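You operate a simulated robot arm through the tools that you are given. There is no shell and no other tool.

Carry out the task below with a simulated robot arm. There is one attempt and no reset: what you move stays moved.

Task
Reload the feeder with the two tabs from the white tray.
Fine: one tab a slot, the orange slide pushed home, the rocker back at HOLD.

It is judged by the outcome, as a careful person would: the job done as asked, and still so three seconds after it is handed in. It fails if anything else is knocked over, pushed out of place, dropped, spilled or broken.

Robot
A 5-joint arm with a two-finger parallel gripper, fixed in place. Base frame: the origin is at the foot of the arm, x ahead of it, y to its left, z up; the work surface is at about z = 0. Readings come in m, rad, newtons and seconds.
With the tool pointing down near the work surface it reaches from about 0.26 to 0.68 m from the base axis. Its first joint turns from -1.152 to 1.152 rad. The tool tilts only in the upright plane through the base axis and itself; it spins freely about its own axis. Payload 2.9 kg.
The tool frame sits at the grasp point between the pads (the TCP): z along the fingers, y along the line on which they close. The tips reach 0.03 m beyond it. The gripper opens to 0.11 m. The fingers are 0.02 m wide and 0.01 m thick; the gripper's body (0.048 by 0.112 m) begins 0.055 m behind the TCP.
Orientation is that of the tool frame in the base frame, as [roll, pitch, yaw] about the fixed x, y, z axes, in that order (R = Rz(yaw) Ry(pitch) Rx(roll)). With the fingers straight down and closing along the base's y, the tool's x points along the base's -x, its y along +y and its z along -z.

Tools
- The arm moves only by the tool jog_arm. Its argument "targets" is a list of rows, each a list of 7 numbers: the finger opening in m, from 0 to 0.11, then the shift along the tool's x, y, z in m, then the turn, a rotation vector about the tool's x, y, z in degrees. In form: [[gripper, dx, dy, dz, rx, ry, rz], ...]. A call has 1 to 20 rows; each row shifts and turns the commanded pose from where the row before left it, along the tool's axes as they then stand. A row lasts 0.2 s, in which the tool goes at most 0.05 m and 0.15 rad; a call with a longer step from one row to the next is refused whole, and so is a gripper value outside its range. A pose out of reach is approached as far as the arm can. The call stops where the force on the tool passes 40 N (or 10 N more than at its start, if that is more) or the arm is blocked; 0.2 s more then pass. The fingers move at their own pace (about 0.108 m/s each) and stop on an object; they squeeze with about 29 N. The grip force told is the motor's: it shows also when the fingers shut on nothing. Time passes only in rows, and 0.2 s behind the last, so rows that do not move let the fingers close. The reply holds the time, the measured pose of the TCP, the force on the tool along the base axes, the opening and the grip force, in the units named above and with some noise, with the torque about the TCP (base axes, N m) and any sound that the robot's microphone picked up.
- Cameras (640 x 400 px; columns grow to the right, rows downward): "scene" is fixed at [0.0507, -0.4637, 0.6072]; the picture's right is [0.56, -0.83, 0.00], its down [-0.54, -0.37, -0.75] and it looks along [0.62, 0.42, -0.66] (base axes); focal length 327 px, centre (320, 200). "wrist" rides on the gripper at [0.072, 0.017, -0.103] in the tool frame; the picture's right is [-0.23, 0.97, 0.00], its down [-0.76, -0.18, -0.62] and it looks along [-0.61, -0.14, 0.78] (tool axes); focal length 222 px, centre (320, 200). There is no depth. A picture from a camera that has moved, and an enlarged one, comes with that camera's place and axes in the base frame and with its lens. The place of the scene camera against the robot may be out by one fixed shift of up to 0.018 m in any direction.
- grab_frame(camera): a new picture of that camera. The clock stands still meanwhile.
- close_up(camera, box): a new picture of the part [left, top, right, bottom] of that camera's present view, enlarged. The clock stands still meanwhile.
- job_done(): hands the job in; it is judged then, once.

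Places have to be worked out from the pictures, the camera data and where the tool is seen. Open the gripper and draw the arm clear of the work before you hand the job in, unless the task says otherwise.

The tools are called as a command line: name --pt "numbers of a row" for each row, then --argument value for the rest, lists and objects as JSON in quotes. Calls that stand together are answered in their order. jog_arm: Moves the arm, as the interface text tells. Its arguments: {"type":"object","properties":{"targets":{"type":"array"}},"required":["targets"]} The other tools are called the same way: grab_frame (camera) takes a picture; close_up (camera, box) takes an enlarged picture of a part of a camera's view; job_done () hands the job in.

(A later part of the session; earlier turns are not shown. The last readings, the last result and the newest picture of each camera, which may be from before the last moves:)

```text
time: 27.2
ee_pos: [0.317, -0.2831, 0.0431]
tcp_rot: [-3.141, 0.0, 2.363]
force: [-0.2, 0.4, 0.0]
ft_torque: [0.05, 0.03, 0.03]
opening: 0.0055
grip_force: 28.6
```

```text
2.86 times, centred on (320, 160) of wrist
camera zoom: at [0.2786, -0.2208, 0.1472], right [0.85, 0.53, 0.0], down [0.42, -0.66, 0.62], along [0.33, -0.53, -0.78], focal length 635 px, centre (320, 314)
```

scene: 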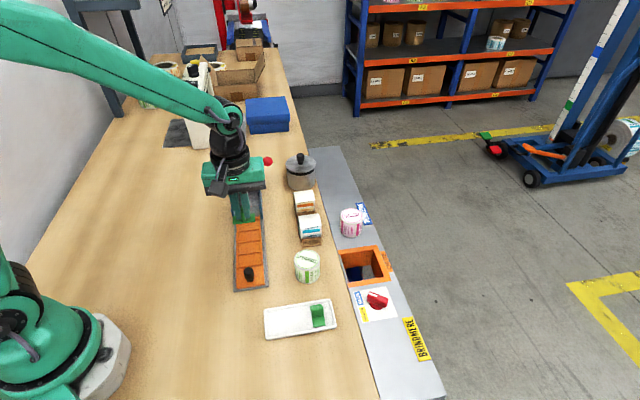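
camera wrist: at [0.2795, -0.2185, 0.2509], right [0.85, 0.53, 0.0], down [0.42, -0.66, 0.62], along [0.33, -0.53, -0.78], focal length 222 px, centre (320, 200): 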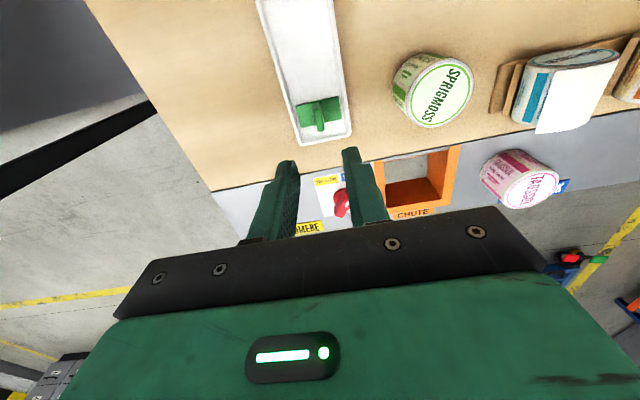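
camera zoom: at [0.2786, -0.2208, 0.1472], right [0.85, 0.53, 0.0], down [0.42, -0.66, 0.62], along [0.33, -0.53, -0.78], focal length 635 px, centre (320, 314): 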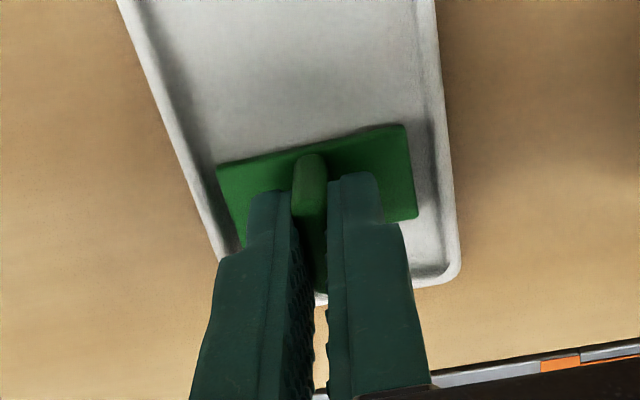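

Tab B gripped and aligned. I lift, carry to above slot 1 (TCP ≈(0.3386,-0.085)) and rotate.

jog_arm --pt "0.0 0 0 -0.02 0 0 0" --pt "0.0 0 0 -0.03 0 0 0" --pt "0.0 0 0 -0.03 0 0 0" --pt "0.0 0 0 -0.02 0 0 0" --pt "0.0 0.0247 0.0312 0 0 0 0" --pt "0.0 0.0247 0.0312 0 0 0 0" --pt "0.0 0.0247 0.0312 0 0 0 0" --pt "0.0 0.0247 0.0312 0 0 0 0" --pt "0.0 0.0247 0.0312 0 0 0 0" --pt "0.0 0 0 0 0 0 -8.15" --pt "0.0 0 0 0 0 0 -8.15" --pt "0.0 0 0 0 0 0 -8.15" --pt "0.0 0 0 0 0 0 -8.15" --pt "0.0 0 0 0 0 0 -8.15" --pt "0.0 0 0 0 0 0 -8.15" --pt "0.0 0 0 0 0 0 -8.15" --pt "0.0 0 0 0 0 0 -8.15" --pt "0.0 0 0 0 0 0 -8.15" --pt "0.0 0 0 0 0 0 -8.15" --pt "0.0 0 0 0 0 0 -8.15"

grab_frame --camera "wrist"

close_up --camera "wrist" --box '[220, 30, 420, 200]'

grab_frame --camera "scene"

```text
time: 31.4
ee_pos: [0.3406, -0.0858, 0.1435]
tcp_rot: [3.141, 0.0, -2.353]
force: [0.0, -0.5, 0.1]
ft_torque: [0.01, 0.01, 0.02]
opening: 0.006
grip_force: 28.8
```

```text
taken
camera wrist: at [0.2774, -0.1243, 0.2472], right [-0.53, 0.85, 0.0], down [0.66, 0.42, 0.62], along [0.53, 0.33, -0.78], focal length 222 px, centre (320, 200)
```

wrist: 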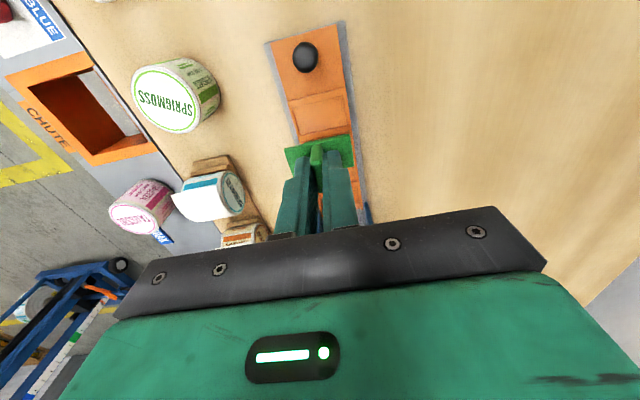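

```text
2.35 times, centred on (320, 115) of wrist
camera zoom: at [0.2774, -0.1243, 0.2472], right [-0.53, 0.85, 0.0], down [0.66, 0.42, 0.62], along [0.53, 0.33, -0.78], focal length 523 px, centre (320, 400)
```

zoom: 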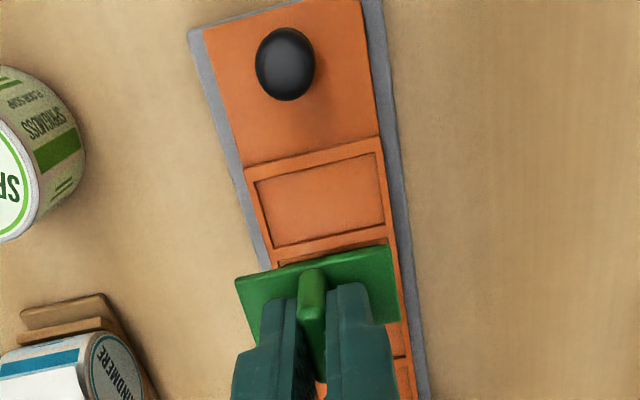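

```text
taken
```

scene: 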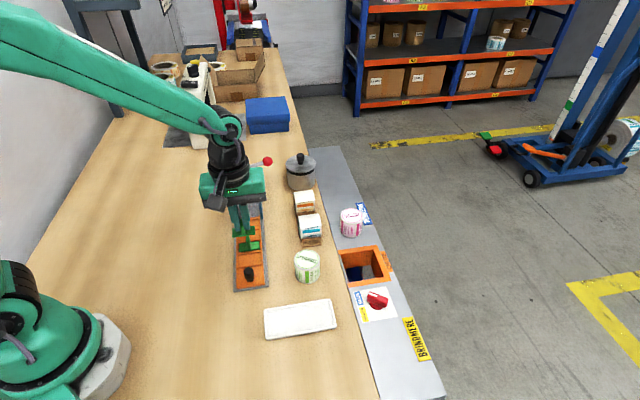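

Slot 1's centre computes to (0.341,-0.084); allowing for the bias seen with tab A and this tab's grip offset, I aim for TCP (0.340,-0.084). I descend to z≈0.06 and check the gaps.

jog_arm --pt "0.0 -0.0008 0.0012 0 0 0 0" --pt "0.0 0 0 0.03 0 0 0" --pt "0.0 0 0 0.03 0 0 0" --pt "0.0 0 0 0.023 0 0 0" --pt "0.0 0 0 0 0 0 0"

close_up --camera "wrist" --box '[275, 120, 375, 190]'

close_up --camera "scene" --box '[236, 236, 284, 272]'

```text
time: 32.6
ee_pos: [0.3389, -0.0832, 0.0618]
tcp_rot: [-3.141, -0.001, -2.354]
force: [0.3, -0.1, -0.3]
ft_torque: [-0.04, -0.03, 0.03]
opening: 0.006
grip_force: 28.9
```

```text
5.71 times, centred on (325, 155) of wrist
camera zoom: at [0.2761, -0.1226, 0.1653], right [-0.53, 0.85, 0.0], down [0.66, 0.41, 0.62], along [0.53, 0.33, -0.78], focal length 1269 px, centre (291, 457)
```

zoom: 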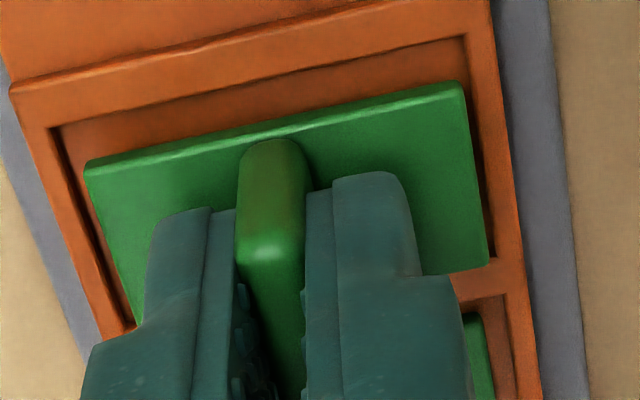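

```text
11.11 times, centred on (260, 254) of scene
camera zoom: at [0.0507, -0.4637, 0.6072], right [0.56, -0.83, 0.0], down [-0.54, -0.37, -0.75], along [0.62, 0.42, -0.66], focal length 3630 px, centre (987, -400)
```

zoom: 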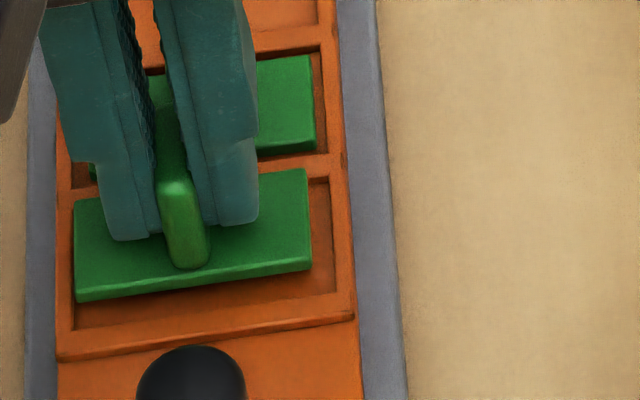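

Relative to the well-seated tab A view, tab B is ~1.5 mm too near the knob and ~1.7 mm too far right. I correct that and lower to just above contact, then check.

jog_arm --pt "0.0 -0.0015 -0.0017 0 0 0 0" --pt "0.0 0 0 0.004 0 0 0" --pt "0.0 0 0 0.003 0 0 0" --pt "0.0 0 0 0 0 0 0"

close_up --camera "wrist" --box '[275, 120, 375, 190]'

close_up --camera "scene" --box '[236, 236, 284, 272]'

```text
time: 33.6
ee_pos: [0.342, -0.0828, 0.0558]
tcp_rot: [-3.141, 0.003, -2.355]
force: [-4.1, 3.6, 24.7]
ft_torque: [0.08, 0.08, -0.02]
opening: 0.0057
grip_force: 29.2
```

```text
5.71 times, centred on (325, 155) of wrist
camera zoom: at [0.2789, -0.1233, 0.1581], right [-0.53, 0.85, 0.0], down [0.66, 0.41, 0.62], along [0.53, 0.33, -0.78], focal length 1269 px, centre (291, 457)
```

zoom: 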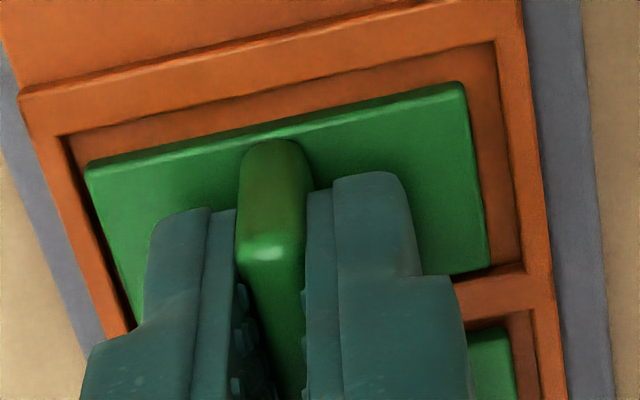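

```text
11.11 times, centred on (260, 254) of scene
camera zoom: at [0.0506, -0.4637, 0.6072], right [0.56, -0.83, 0.0], down [-0.54, -0.37, -0.75], along [0.62, 0.42, -0.66], focal length 3630 px, centre (987, -400)
```

zoom: 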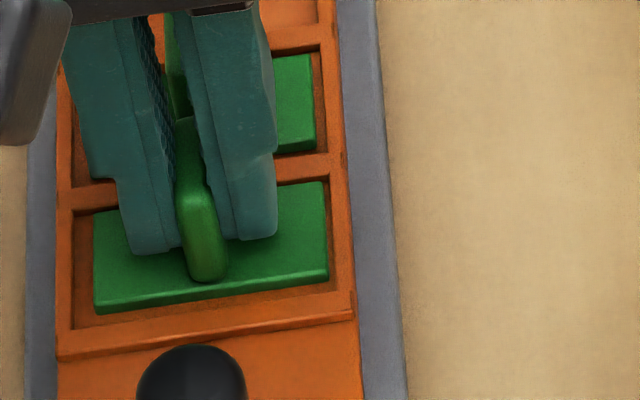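

Contact at z≈0.0555 with 25 N, including a sideways component. I zoom in to judge whether tab B is on the floor or on a rail.

close_up --camera "scene" --box '[242, 244, 272, 266]'

close_up --camera "wrist" --box '[335, 130, 375, 180]'

close_up --camera "wrist" --box '[275, 135, 315, 185]'

```text
16.00 times, centred on (257, 255) of scene
camera zoom: at [0.0506, -0.4637, 0.6072], right [0.56, -0.83, 0.0], down [-0.54, -0.37, -0.75], along [0.62, 0.42, -0.66], focal length 5228 px, centre (1328, -680)
```

zoom: 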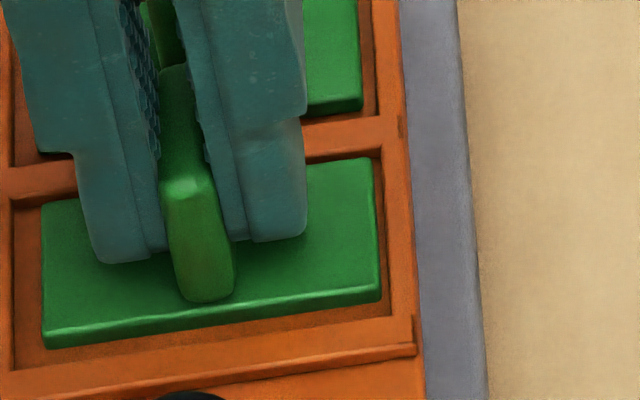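

```text
8.00 times, centred on (355, 155) of wrist
camera zoom: at [0.2789, -0.1233, 0.1581], right [-0.53, 0.85, 0.0], down [0.66, 0.41, 0.62], along [0.53, 0.33, -0.78], focal length 1777 px, centre (40, 560)
```

zoom: 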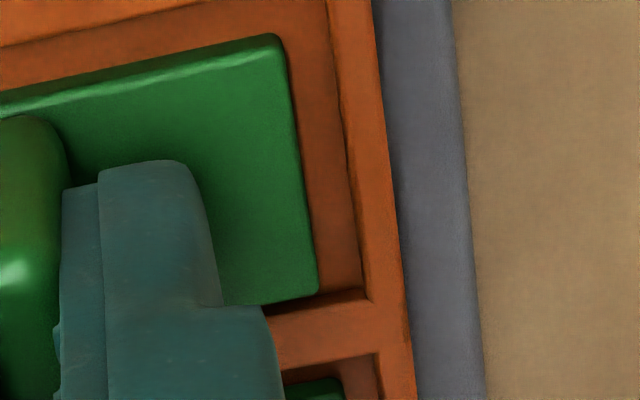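

```text
8.00 times, centred on (295, 160) of wrist
camera zoom: at [0.2789, -0.1233, 0.1581], right [-0.53, 0.85, 0.0], down [0.66, 0.41, 0.62], along [0.53, 0.33, -0.78], focal length 1777 px, centre (520, 520)
```

zoom: 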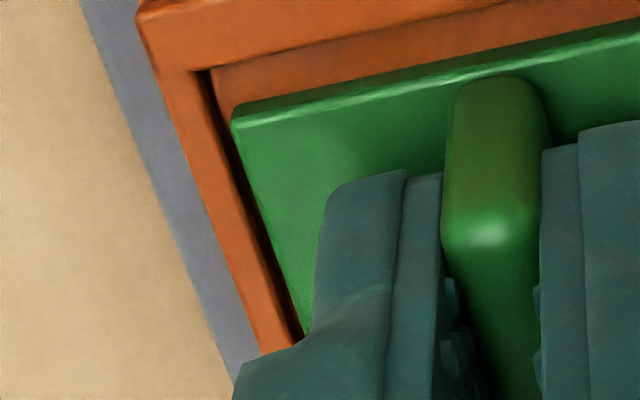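

Gaps (dark pocket walls) are visible on the far, left, right and near sides, so tab B appears to be down in the pocket. I ease off, release and rise to verify.

jog_arm --pt "0.0 0 0 -0.001 0 0 0" --pt "0.0 0 0 0 0 0 0" --pt "0.012 0 0 0 0 0 0" --pt "0.022 0 0 0 0 0 0" --pt "0.022 0 0 -0.02 0 0 0" --pt "0.022 0 0 -0.03 0 0 0" --pt "0.03 0 0 -0.03 0 0 0" --pt "0.03 0 0 0 0 0 0"

close_up --camera "wrist" --box '[240, 30, 400, 150]'

close_up --camera "scene" --box '[230, 215, 290, 270]'

```text
time: 35.4
ee_pos: [0.343, -0.0842, 0.1362]
tcp_rot: [3.141, 0.001, -2.354]
force: [0.4, -0.6, -0.3]
ft_torque: [0.01, -0.01, 0.02]
opening: 0.0299
grip_force: 0.1
```

```text
3.33 times, centred on (320, 90) of wrist
camera zoom: at [0.2804, -0.1226, 0.2393], right [-0.53, 0.85, 0.0], down [0.66, 0.41, 0.62], along [0.53, 0.33, -0.78], focal length 740 px, centre (320, 567)
```

zoom: 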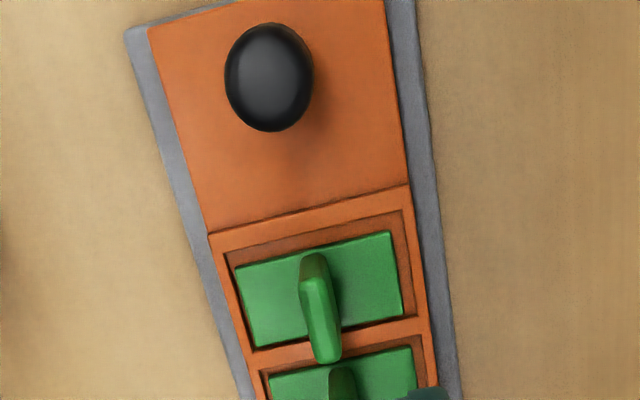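

```text
7.27 times, centred on (260, 242) of scene
camera zoom: at [0.0507, -0.4637, 0.6072], right [0.56, -0.83, 0.0], down [-0.54, -0.37, -0.75], along [0.62, 0.42, -0.66], focal length 2376 px, centre (756, -109)
```

zoom: 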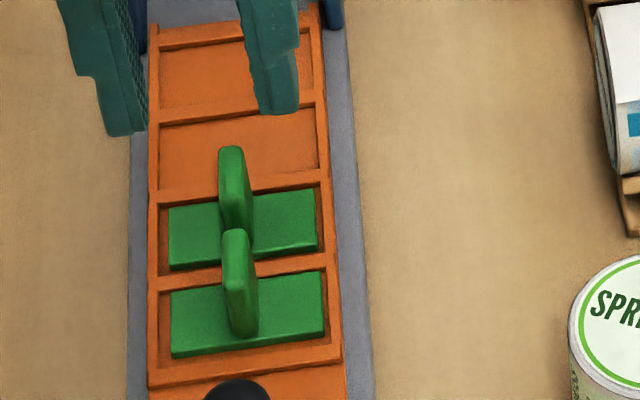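

Both tabs look in their slots; I zoom heavily to verify that tab B lies flat.

close_up --camera "scene" --box '[246, 236, 278, 270]'

close_up --camera "wrist" --box '[290, 90, 370, 150]'

```text
11.76 times, centred on (262, 253) of scene
camera zoom: at [0.0507, -0.4637, 0.6072], right [0.56, -0.83, 0.0], down [-0.54, -0.37, -0.75], along [0.62, 0.42, -0.66], focal length 3844 px, centre (1002, -424)
```

zoom: 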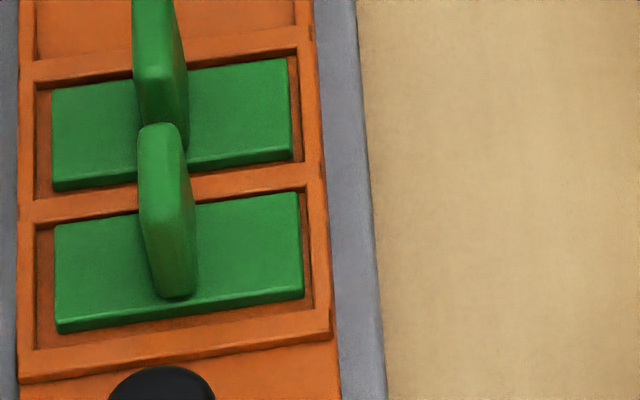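

```text
6.67 times, centred on (330, 120) of wrist
camera zoom: at [0.2804, -0.1226, 0.2393], right [-0.53, 0.85, 0.0], down [0.66, 0.41, 0.62], along [0.53, 0.33, -0.78], focal length 1481 px, centre (253, 733)
```

zoom: 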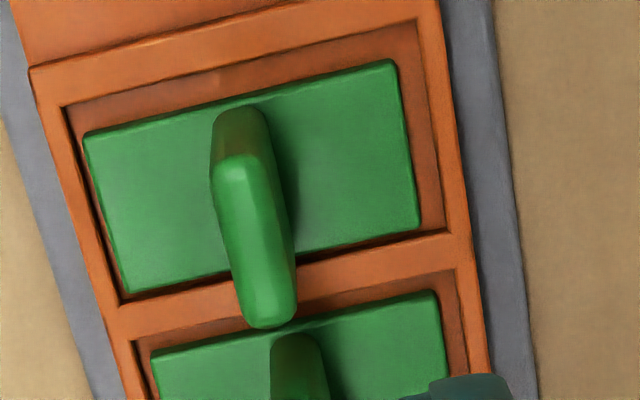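

Both tabs are flat in their pockets (slots 1 and 2). Next I go over the rocker with closed fingers, keeping high, to see it well before pressing FREE.

jog_arm --pt "0.02 0 0 -0.03 0 0 0" --pt "0.0 0 0 -0.034 0 0 0" --pt "0.0 -0.0396 0 0 0 0 0" --pt "0.0 -0.0396 0 0 0 0 0" --pt "0.0 -0.0396 0 0 0 0 0" --pt "0.0 -0.0396 0 0 0 0 0" --pt "0.0 -0.0396 0 0 0 0 0" --pt "0.0 -0.0396 0 0 0 0 0" --pt "0.0 0 0 0 0 0 0"

grab_frame --camera "wrist"

close_up --camera "wrist" --box '[250, 60, 410, 200]'

```text
time: 37.4
ee_pos: [0.508, 0.0804, 0.1995]
tcp_rot: [3.141, 0.001, -2.356]
force: [0.1, -0.9, -1.3]
ft_torque: [-0.03, -0.03, -0.03]
opening: 0.0
grip_force: 29.1
```

```text
taken
camera wrist: at [0.4455, 0.0411, 0.3031], right [-0.53, 0.85, 0.0], down [0.66, 0.41, 0.62], along [0.53, 0.33, -0.78], focal length 222 px, centre (320, 200)
```

wrist: 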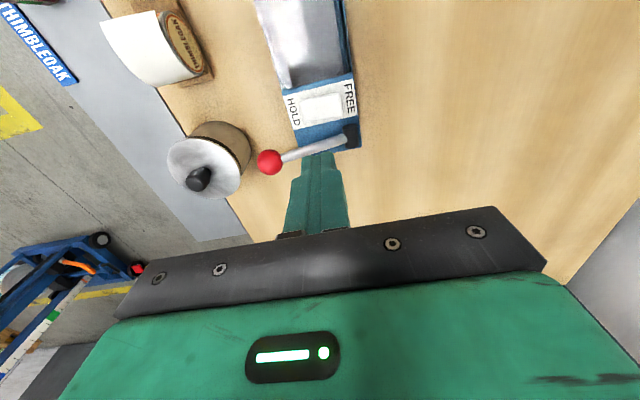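

```text
2.86 times, centred on (330, 130) of wrist
camera zoom: at [0.4455, 0.0411, 0.3031], right [-0.53, 0.85, 0.0], down [0.66, 0.41, 0.62], along [0.53, 0.33, -0.78], focal length 635 px, centre (291, 400)
```

zoom: 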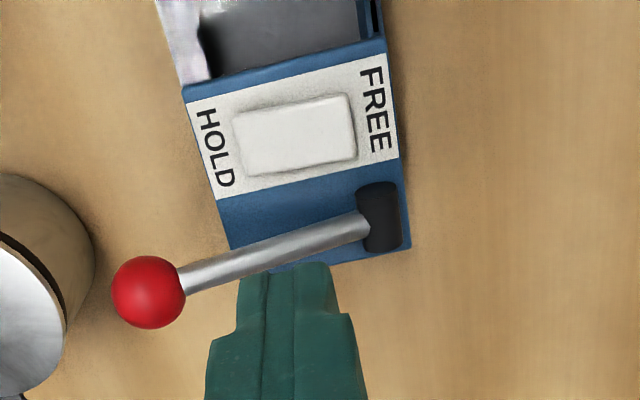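

The rocker's centre is about 5 mm knob-side of the TCP and its FREE end ~16–22 mm to +y of the tool; the lever is 35 mm clear behind. I move above the FREE end and come down to just over it.

jog_arm --pt "0.0 0.006 0.0163 0 0 0 0" --pt "0.0 0 0 0.03 0 0 0" --pt "0.0 0 0 0.03 0 0 0" --pt "0.0 0 0 0.026 0 0 0" --pt "0.0 0 0 0 0 0 0"

close_up --camera "wrist" --box '[250, 90, 410, 220]'

close_up --camera "scene" --box '[225, 150, 285, 200]'

```text
time: 38.6
ee_pos: [0.4932, 0.0902, 0.1146]
tcp_rot: [-3.141, 0.0, -2.355]
force: [0.1, 0.2, -0.6]
ft_torque: [-0.01, -0.02, 0.06]
opening: 0.0
grip_force: 28.9
```

```text
3.08 times, centred on (330, 155) of wrist
camera zoom: at [0.4303, 0.0509, 0.2179], right [-0.53, 0.85, 0.0], down [0.66, 0.41, 0.62], along [0.53, 0.33, -0.78], focal length 684 px, centre (289, 338)
```

zoom: 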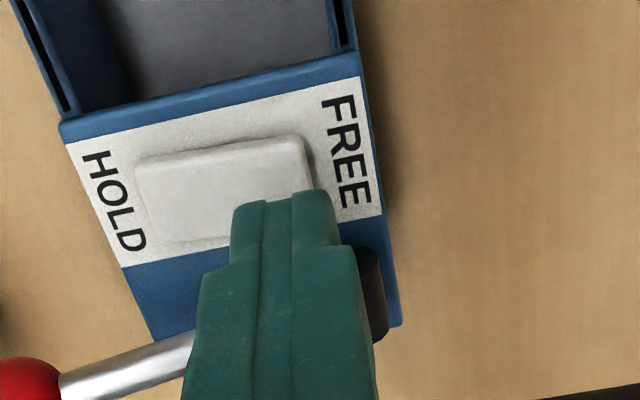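

```text
8.00 times, centred on (255, 175) of scene
camera zoom: at [0.0507, -0.4637, 0.6072], right [0.56, -0.83, 0.0], down [-0.54, -0.37, -0.75], along [0.62, 0.42, -0.66], focal length 2614 px, centre (840, 400)
```

zoom: 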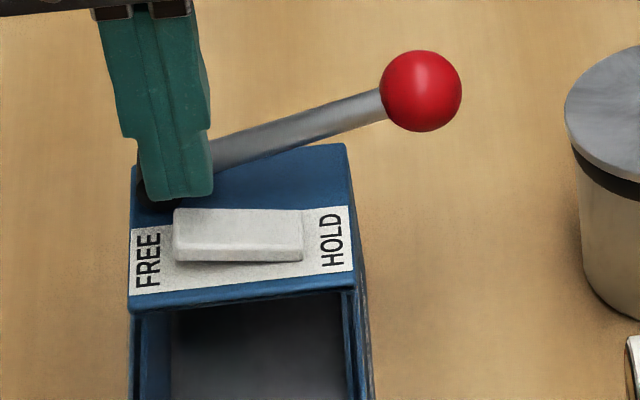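

The tip is squarely above the FREE end. I lower in small steps toward contact.

jog_arm --pt "0.0 0 0 0.008 0 0 0" --pt "0.0 0 0 0.004 0 0 0" --pt "0.0 0 0 0.002 0 0 0" --pt "0.0 0 0 0 0 0 0"

close_up --camera "wrist" --box '[250, 90, 410, 220]'

close_up --camera "scene" --box '[225, 150, 285, 200]'

```text
time: 39.6
ee_pos: [0.4935, 0.0912, 0.0992]
tcp_rot: [3.14, 0.002, -2.354]
force: [-0.1, -0.5, -0.2]
ft_torque: [0.03, 0.0, -0.03]
opening: 0.0
grip_force: 28.8
```

```text
3.08 times, centred on (330, 155) of wrist
camera zoom: at [0.4304, 0.0516, 0.2035], right [-0.53, 0.85, 0.0], down [0.66, 0.41, 0.62], along [0.53, 0.33, -0.78], focal length 684 px, centre (289, 338)
```

zoom: 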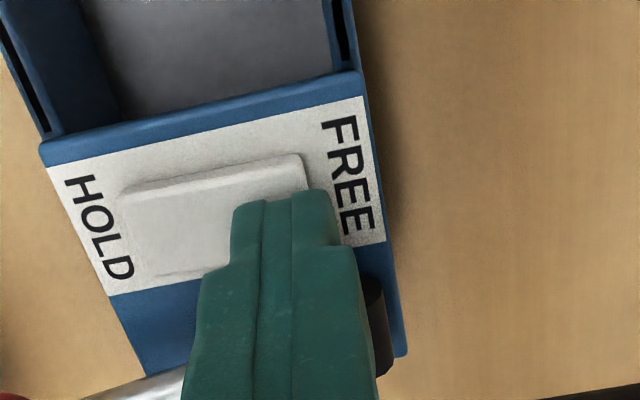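

```text
8.00 times, centred on (255, 175) of scene
camera zoom: at [0.0507, -0.4637, 0.6072], right [0.56, -0.83, 0.0], down [-0.54, -0.37, -0.75], along [0.62, 0.42, -0.66], focal length 2614 px, centre (840, 400)
```

zoom: 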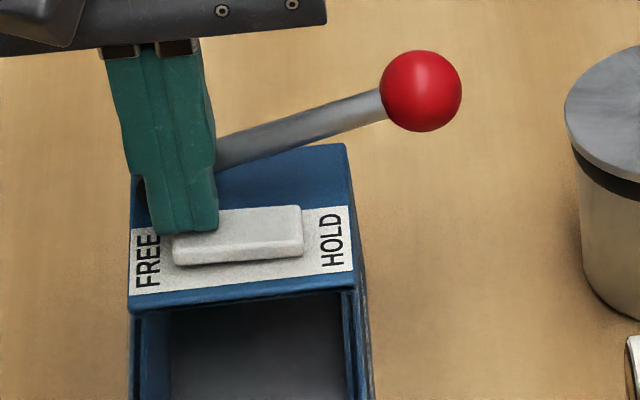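

The rocker seems to have begun tipping toward FREE (left end lower, right end up). I press a few millimetres more and compare.

jog_arm --pt "0.0 0 0 0.0015 0 0 0" --pt "0.0 0 0 0.0015 0 0 0" --pt "0.0 0 0 0 0 0 0"

close_up --camera "scene" --box '[225, 150, 285, 200]'

```text
time: 40.4
ee_pos: [0.4933, 0.0899, 0.0985]
tcp_rot: [-3.14, 0.001, -2.354]
force: [-16.9, 2.0, 33.3]
ft_torque: [-0.19, 0.32, -0.1]
opening: 0.0003
grip_force: 29.1
```

```text
8.00 times, centred on (255, 175) of scene
camera zoom: at [0.0505, -0.4638, 0.6072], right [0.56, -0.83, 0.0], down [-0.54, -0.37, -0.75], along [0.62, 0.42, -0.66], focal length 2614 px, centre (840, 400)
```

zoom: 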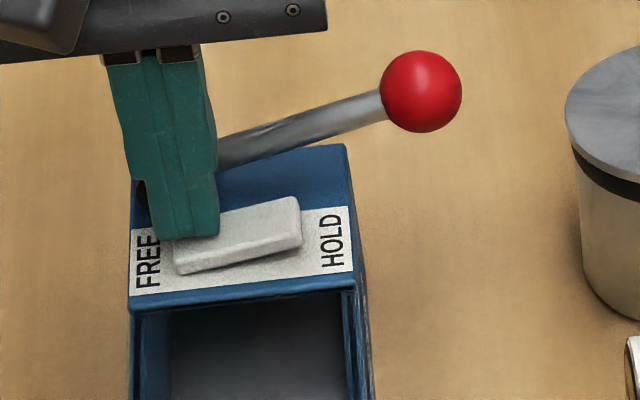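

The rocker has tipped fully to FREE (HOLD end up, firm stop felt). I rise and check it stays.

jog_arm --pt "0.0 0 0 -0.01 0 0 0" --pt "0.0 0 0 -0.03 0 0 0" --pt "0.0 0 0 -0.035 0 0 0" --pt "0.0 0 0 -0.03 0 0 0" --pt "0.0 0 0 0 0 0 0"

close_up --camera "scene" --box '[225, 150, 285, 200]'

grab_frame --camera "scene"

close_up --camera "wrist" --box '[250, 60, 410, 200]'

```text
time: 41.6
ee_pos: [0.4935, 0.094, 0.2018]
tcp_rot: [3.141, 0.0, -2.355]
force: [0.3, -0.9, 0.1]
ft_torque: [0.03, 0.03, -0.05]
opening: 0.0001
grip_force: 29.3
```

```text
8.00 times, centred on (255, 175) of scene
camera zoom: at [0.0507, -0.4637, 0.6072], right [0.56, -0.83, 0.0], down [-0.54, -0.37, -0.75], along [0.62, 0.42, -0.66], focal length 2614 px, centre (840, 400)
```

zoom: 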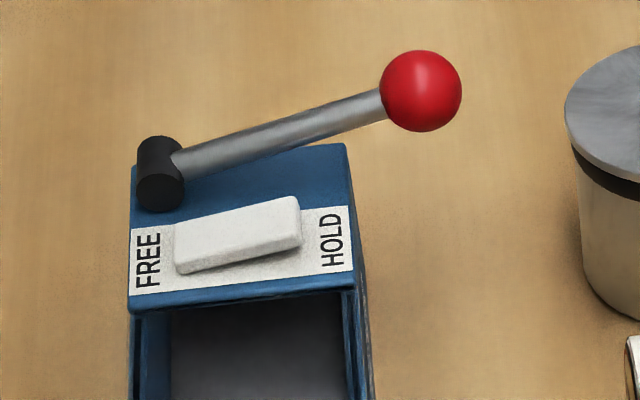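

```text
taken
```

scene: 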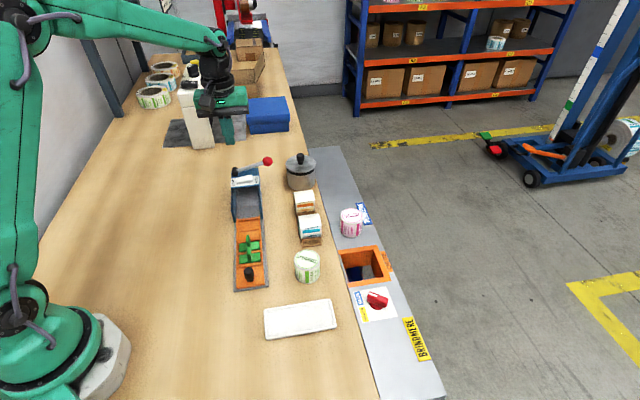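

```text
2.86 times, centred on (330, 130) of wrist
camera zoom: at [0.431, 0.0547, 0.3056], right [-0.53, 0.85, 0.0], down [0.66, 0.41, 0.62], along [0.53, 0.33, -0.78], focal length 635 px, centre (291, 400)
```

zoom: 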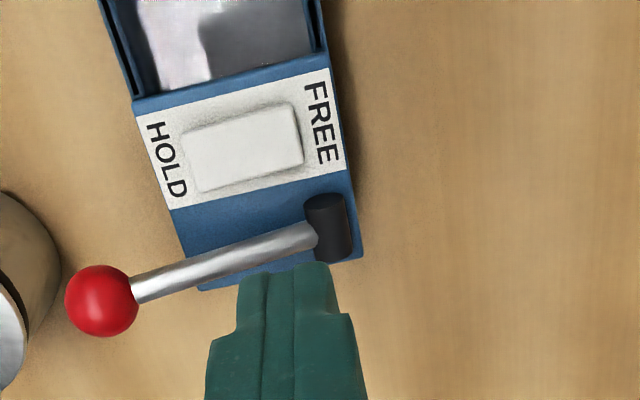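

Rocker stays at FREE and the lever is untouched. Now I go behind the slide's knob (knob ≈(0.301,-0.123)) with closed fingers, staying high first.

jog_arm --pt "0.0 0.0412 -0.00215 0 0 0 0" --pt "0.0 0.0412 -0.00215 0 0 0 0" --pt "0.0 0.0412 -0.00215 0 0 0 0" --pt "0.0 0.0412 -0.00215 0 0 0 0" --pt "0.0 0.0412 -0.00215 0 0 0 0" --pt "0.0 0.0412 -0.00215 0 0 0 0" --pt "0.0 0.0412 -0.00215 0 0 0 0" --pt "0.0 0.0412 -0.00215 0 0 0 0" --pt "0.0 0 0 0.03 0 0 0" --pt "0.0 0 0 0.03 0 0 0" --pt "0.0 0 0 0.02 0 0 0" --pt "0.0 0 0 0 0 0 0"

grab_frame --camera "wrist"

grab_frame --camera "scene"

```text
time: 44.2
ee_pos: [0.2735, -0.1524, 0.1188]
tcp_rot: [-3.141, 0.001, -2.355]
force: [-0.4, 0.4, -0.4]
ft_torque: [0.0, 0.0, 0.02]
opening: 0.0
grip_force: 28.9
```

```text
taken
camera wrist: at [0.2105, -0.1919, 0.223], right [-0.53, 0.85, 0.0], down [0.66, 0.41, 0.62], along [0.53, 0.33, -0.78], focal length 222 px, centre (320, 200)
```

wrist: 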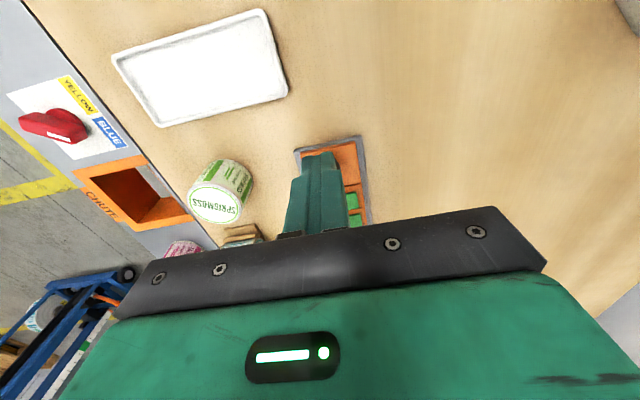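

```text
taken
```

scene: 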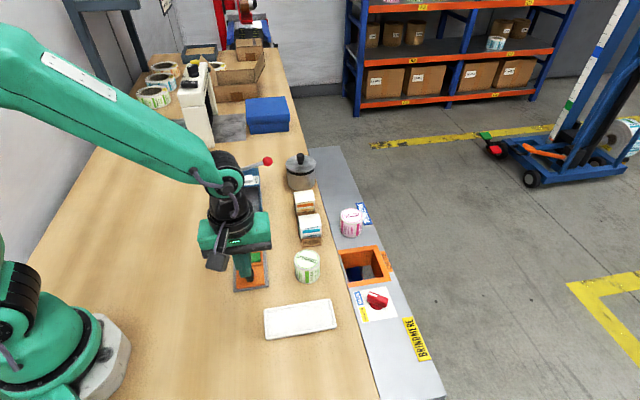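

I'm ~40 mm behind the knob, 1.5 mm off laterally. I correct and descend to TCP z≈0.054 (tips ≈0.024, knob mid height).

jog_arm --pt "0.0 0 0.0015 0.02 0 0 0" --pt "0.0 0 0 0.025 0 0 0" --pt "0.0 0 0 0.02 0 0 0" --pt "0.0 0 0 0 0 0 0"

grab_frame --camera "wrist"

close_up --camera "scene" --box '[210, 230, 300, 300]'

```text
time: 45.2
ee_pos: [0.2723, -0.1538, 0.0561]
tcp_rot: [3.14, 0.0, -2.355]
force: [0.2, 0.1, 0.2]
ft_torque: [0.0, -0.02, 0.0]
opening: 0.0001
grip_force: 29.0
```

```text
taken
camera wrist: at [0.2096, -0.192, 0.1599], right [-0.53, 0.85, 0.0], down [0.66, 0.41, 0.62], along [0.53, 0.33, -0.78], focal length 222 px, centre (320, 200)
```

wrist: 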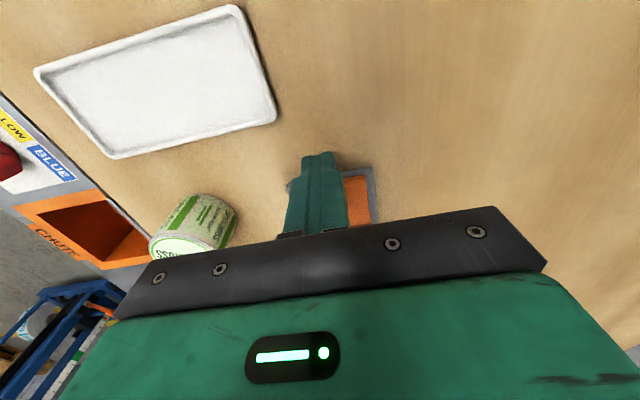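

```text
5.71 times, centred on (255, 265) of scene
camera zoom: at [0.0507, -0.4637, 0.6072], right [0.56, -0.83, 0.0], down [-0.54, -0.37, -0.75], along [0.62, 0.42, -0.66], focal length 1867 px, centre (691, -171)
```

zoom: 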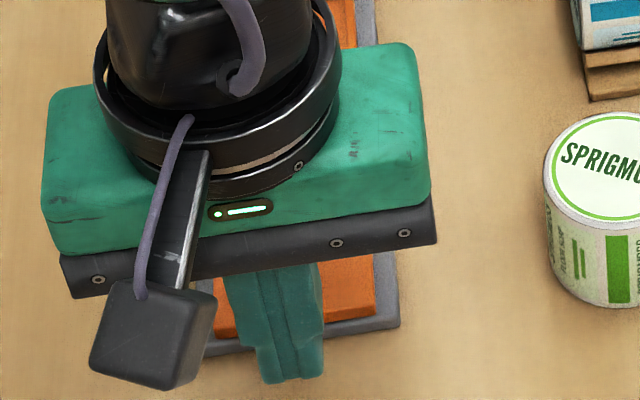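

Lateral offset to the knob is only ~1 mm. I approach the knob and begin pushing gently along the slide axis, watching force and pictures.

jog_arm --pt "0.0 -0.008 0.0012 0 0 0 0" --pt "0.0 -0.006 0 0 0 0 0" --pt "0.0 -0.005 0 0 0 0 0" --pt "0.0 -0.005 0 0 0 0 0" --pt "0.0 -0.005 0 0 0 0 0" --pt "0.0 0 0 0 0 0 0"

close_up --camera "scene" --box '[205, 160, 305, 300]'

grab_frame --camera "wrist"

```text
time: 46.6
ee_pos: [0.2906, -0.1326, 0.0547]
tcp_rot: [-3.141, -0.001, -2.356]
force: [-0.3, 0.6, 0.0]
ft_torque: [0.02, 0.0, 0.0]
opening: 0.0002
grip_force: 28.7
```

```text
2.86 times, centred on (255, 230) of scene
camera zoom: at [0.0507, -0.4637, 0.6072], right [0.56, -0.83, 0.0], down [-0.54, -0.37, -0.75], along [0.62, 0.42, -0.66], focal length 934 px, centre (506, 114)
```

zoom: 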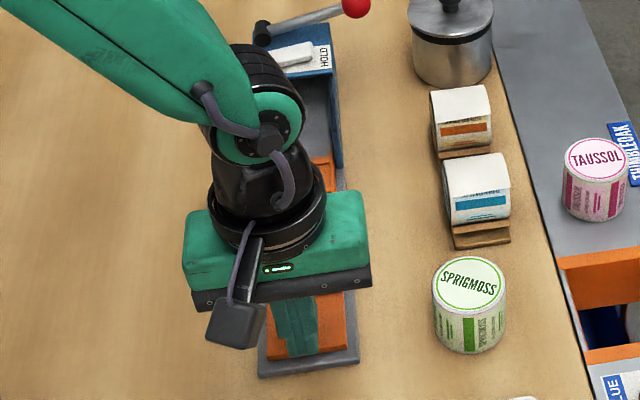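

```text
taken
camera wrist: at [0.2291, -0.1706, 0.159], right [-0.53, 0.85, 0.0], down [0.66, 0.41, 0.62], along [0.53, 0.33, -0.78], focal length 222 px, centre (320, 200)
```

wrist: 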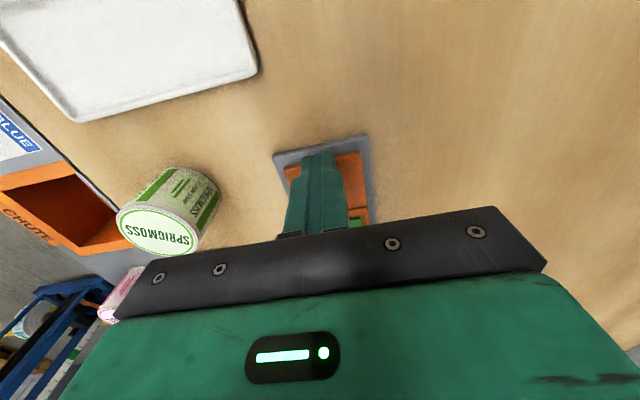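

No resistance and the slide seems to be starting to follow. I continue pushing in moderate steps.

jog_arm --pt "0.0 -0.007 0 0 0 0 0" --pt "0.0 -0.007 0 0 0 0 0" --pt "0.0 -0.007 0 0 0 0 0" --pt "0.0 -0.007 0 0 0 0 0" --pt "0.0 0 0 0 0 0 0"

close_up --camera "scene" --box '[205, 160, 305, 300]'

grab_frame --camera "wrist"

```text
time: 47.8
ee_pos: [0.31, -0.1119, 0.0548]
tcp_rot: [-3.141, 0.0, -2.356]
force: [0.6, 0.1, 0.1]
ft_torque: [0.02, 0.03, 0.02]
opening: 0.0001
grip_force: 29.0
```

```text
2.86 times, centred on (255, 230) of scene
camera zoom: at [0.0507, -0.4637, 0.6072], right [0.56, -0.83, 0.0], down [-0.54, -0.37, -0.75], along [0.62, 0.42, -0.66], focal length 934 px, centre (506, 114)
```

zoom: 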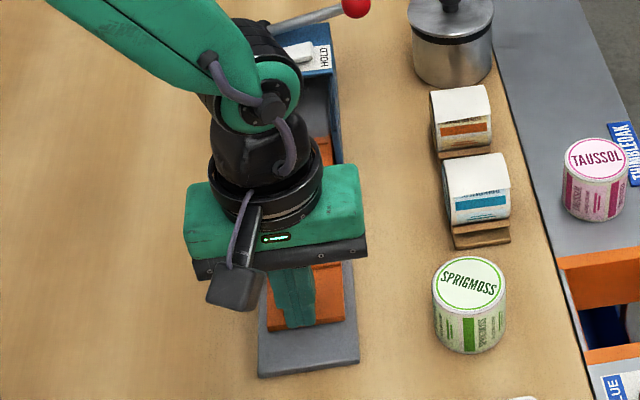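

```text
taken
camera wrist: at [0.2467, -0.1512, 0.1583], right [-0.53, 0.85, 0.0], down [0.66, 0.41, 0.62], along [0.53, 0.33, -0.78], focal length 222 px, centre (320, 200)
```

wrist: 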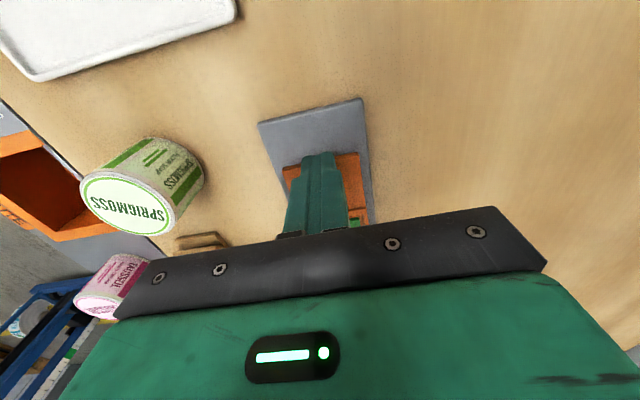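

The slide is moving freely with the knob. I keep pushing, checking along the way.

jog_arm --pt "0.0 -0.007 0 0 0 0 0" --pt "0.0 -0.007 0 0 0 0 0" --pt "0.0 -0.007 0 0 0 0 0" --pt "0.0 -0.007 0 0 0 0 0" --pt "0.0 0 0 0 0 0 0"

close_up --camera "scene" --box '[205, 160, 305, 300]'

grab_frame --camera "wrist"

```text
time: 49.0
ee_pos: [0.3311, -0.0904, 0.0535]
tcp_rot: [3.142, 0.001, -2.354]
force: [-0.5, 0.3, 0.1]
ft_torque: [0.0, -0.02, 0.01]
opening: 0.0002
grip_force: 28.7
```

```text
2.86 times, centred on (255, 230) of scene
camera zoom: at [0.0507, -0.4637, 0.6072], right [0.56, -0.83, 0.0], down [-0.54, -0.37, -0.75], along [0.62, 0.42, -0.66], focal length 934 px, centre (506, 114)
```

zoom: 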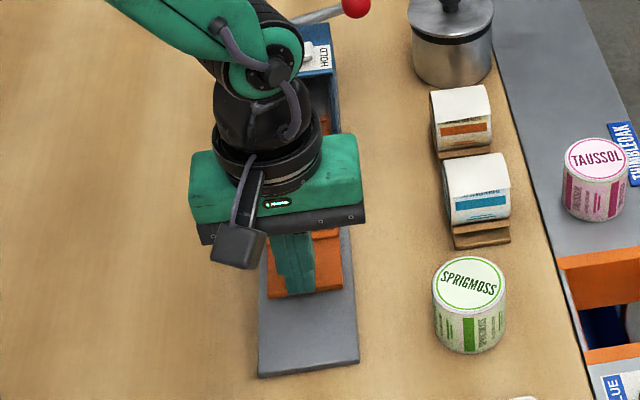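

```text
taken
camera wrist: at [0.2691, -0.1301, 0.1581], right [-0.53, 0.85, 0.0], down [0.66, 0.41, 0.62], along [0.53, 0.33, -0.78], focal length 222 px, centre (320, 200)
```

wrist: 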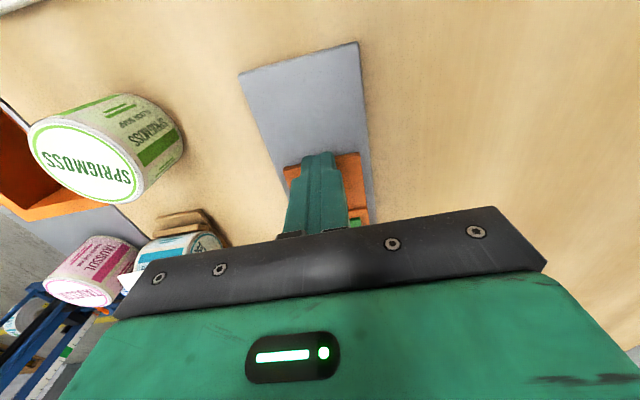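

Moved about 60 mm with no resistance. I continue in slightly smaller steps as the slide front goes under the panel.

jog_arm --pt "0.0 -0.005 0 0 0 0 0" --pt "0.0 -0.005 0 0 0 0 0" --pt "0.0 -0.005 0 0 0 0 0" --pt "0.0 -0.005 0 0 0 0 0" --pt "0.0 0 0 0 0 0 0"

close_up --camera "scene" --box '[205, 160, 305, 300]'

```text
time: 50.2
ee_pos: [0.3443, -0.0782, 0.0546]
tcp_rot: [-3.141, 0.001, -2.355]
force: [-0.4, 0.1, -0.4]
ft_torque: [-0.02, -0.02, -0.01]
opening: 0.0003
grip_force: 28.3
```

```text
2.86 times, centred on (255, 230) of scene
camera zoom: at [0.0507, -0.4637, 0.6072], right [0.56, -0.83, 0.0], down [-0.54, -0.37, -0.75], along [0.62, 0.42, -0.66], focal length 934 px, centre (506, 114)
```

zoom: 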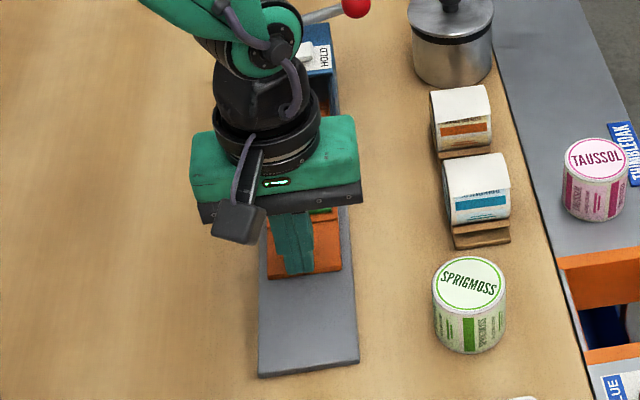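

About 80 mm travelled, still free. I continue.

jog_arm --pt "0.0 -0.005 0 0 0 0 0" --pt "0.0 -0.005 0 0 0 0 0" --pt "0.0 -0.004 0 0 0 0 0" --pt "0.0 -0.004 0 0 0 0 0" --pt "0.0 0 0 0 0 0 0"

close_up --camera "scene" --box '[205, 160, 305, 300]'

grab_frame --camera "wrist"

```text
time: 51.4
ee_pos: [0.3582, -0.0655, 0.0547]
tcp_rot: [-3.141, -0.002, -2.355]
force: [0.3, 0.0, -0.1]
ft_torque: [0.01, 0.0, -0.02]
opening: 0.0002
grip_force: 29.2
```

```text
2.86 times, centred on (255, 230) of scene
camera zoom: at [0.0507, -0.4637, 0.6072], right [0.56, -0.83, 0.0], down [-0.54, -0.37, -0.75], along [0.62, 0.42, -0.66], focal length 934 px, centre (506, 114)
```

zoom: 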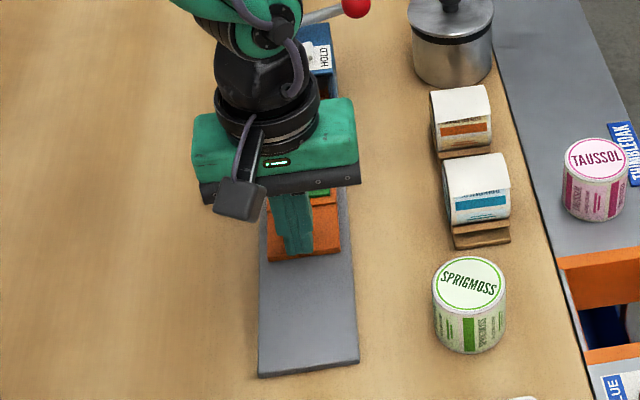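

```text
taken
camera wrist: at [0.2955, -0.1035, 0.1592], right [-0.53, 0.85, 0.0], down [0.66, 0.41, 0.62], along [0.53, 0.33, -0.78], focal length 222 px, centre (320, 200)
```

wrist: 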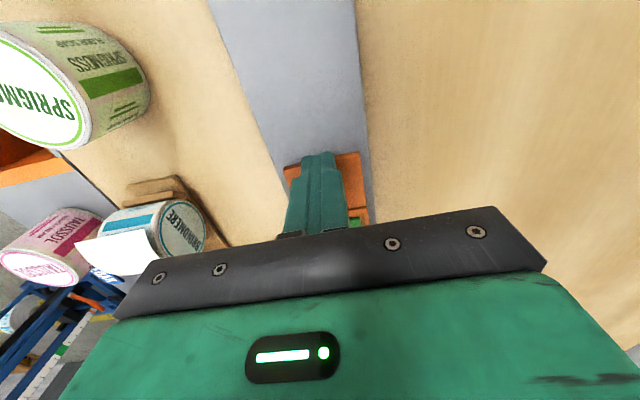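

About 100 mm now, no stop felt yet. I continue in 4 mm steps.

jog_arm --pt "0.0 -0.004 0 0 0 0 0" --pt "0.0 -0.004 0 0 0 0 0" --pt "0.0 -0.004 0 0 0 0 0" --pt "0.0 -0.003 0 0 0 0 0" --pt "0.0 0 0 0 0 0 0"

close_up --camera "scene" --box '[205, 160, 305, 300]'

```text
time: 52.6
ee_pos: [0.3686, -0.0538, 0.0566]
tcp_rot: [3.141, 0.001, -2.354]
force: [-0.1, 1.3, 0.0]
ft_torque: [0.01, 0.03, 0.01]
opening: 0.0
grip_force: 29.2
```

```text
2.86 times, centred on (255, 230) of scene
camera zoom: at [0.0507, -0.4637, 0.6072], right [0.56, -0.83, 0.0], down [-0.54, -0.37, -0.75], along [0.62, 0.42, -0.66], focal length 934 px, centre (506, 114)
```

zoom: 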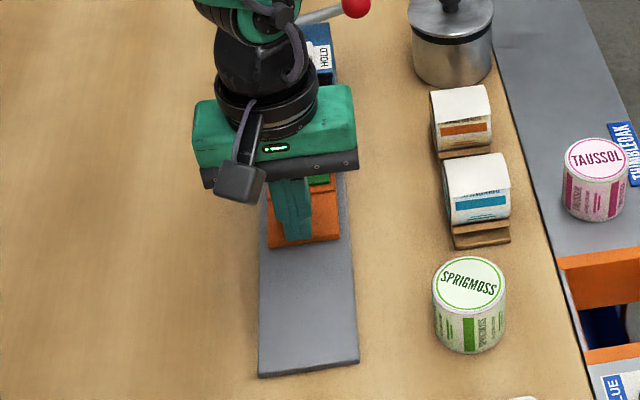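

Still free at ~117 mm. I keep going in 3 mm steps until the stop.

jog_arm --pt "0.0 -0.003 0 0 0 0 0" --pt "0.0 -0.003 0 0 0 0 0" --pt "0.0 -0.003 0 0 0 0 0" --pt "0.0 -0.003 0 0 0 0 0" --pt "0.0 0 0 0 0 0 0"

close_up --camera "scene" --box '[205, 160, 305, 300]'

grab_frame --camera "wrist"

```text
time: 53.8
ee_pos: [0.3765, -0.0457, 0.0563]
tcp_rot: [-3.141, 0.0, -2.355]
force: [-0.5, 0.3, -1.3]
ft_torque: [0.01, -0.01, -0.03]
opening: 0.0
grip_force: 29.4
```

```text
2.86 times, centred on (255, 230) of scene
camera zoom: at [0.0507, -0.4637, 0.6072], right [0.56, -0.83, 0.0], down [-0.54, -0.37, -0.75], along [0.62, 0.42, -0.66], focal length 934 px, centre (506, 114)
```

zoom: 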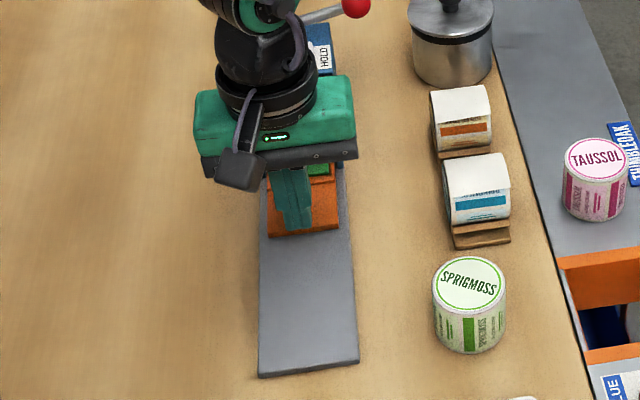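

```text
taken
camera wrist: at [0.3138, -0.0849, 0.1598], right [-0.53, 0.85, 0.0], down [0.66, 0.41, 0.62], along [0.53, 0.33, -0.78], focal length 222 px, centre (320, 200)
```

wrist: 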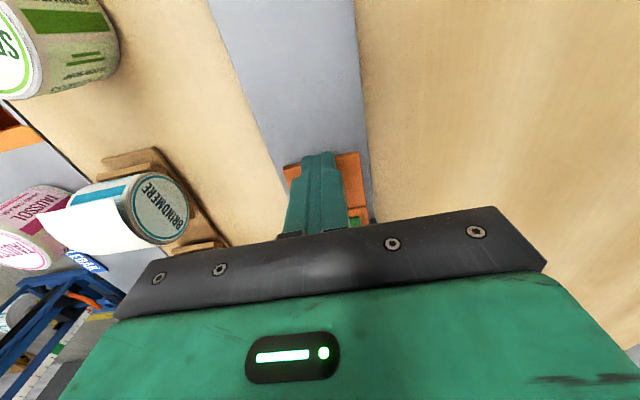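

Still following the finger without resistance (~128 mm). Continue in small steps.

jog_arm --pt "0.0 -0.003 0 0 0 0 0" --pt "0.0 -0.003 0 0 0 0 0" --pt "0.0 -0.002 0 0 0 0 0" --pt "0.0 -0.002 0 0 0 0 0" --pt "0.0 0 0 0 0 0 0"

close_up --camera "scene" --box '[205, 160, 305, 300]'

```text
time: 55.0
ee_pos: [0.3846, -0.0387, 0.0569]
tcp_rot: [3.141, 0.0, -2.354]
force: [0.8, -0.4, -0.3]
ft_torque: [-0.03, 0.01, 0.01]
opening: 0.0
grip_force: 29.0
```

```text
2.86 times, centred on (255, 230) of scene
camera zoom: at [0.0507, -0.4637, 0.6072], right [0.56, -0.83, 0.0], down [-0.54, -0.37, -0.75], along [0.62, 0.42, -0.66], focal length 934 px, centre (506, 114)
```

zoom: 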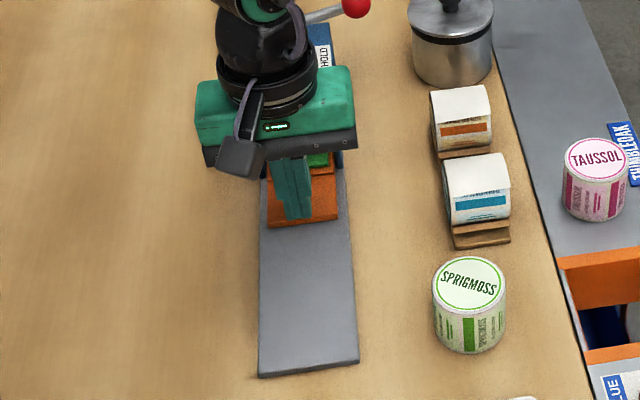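

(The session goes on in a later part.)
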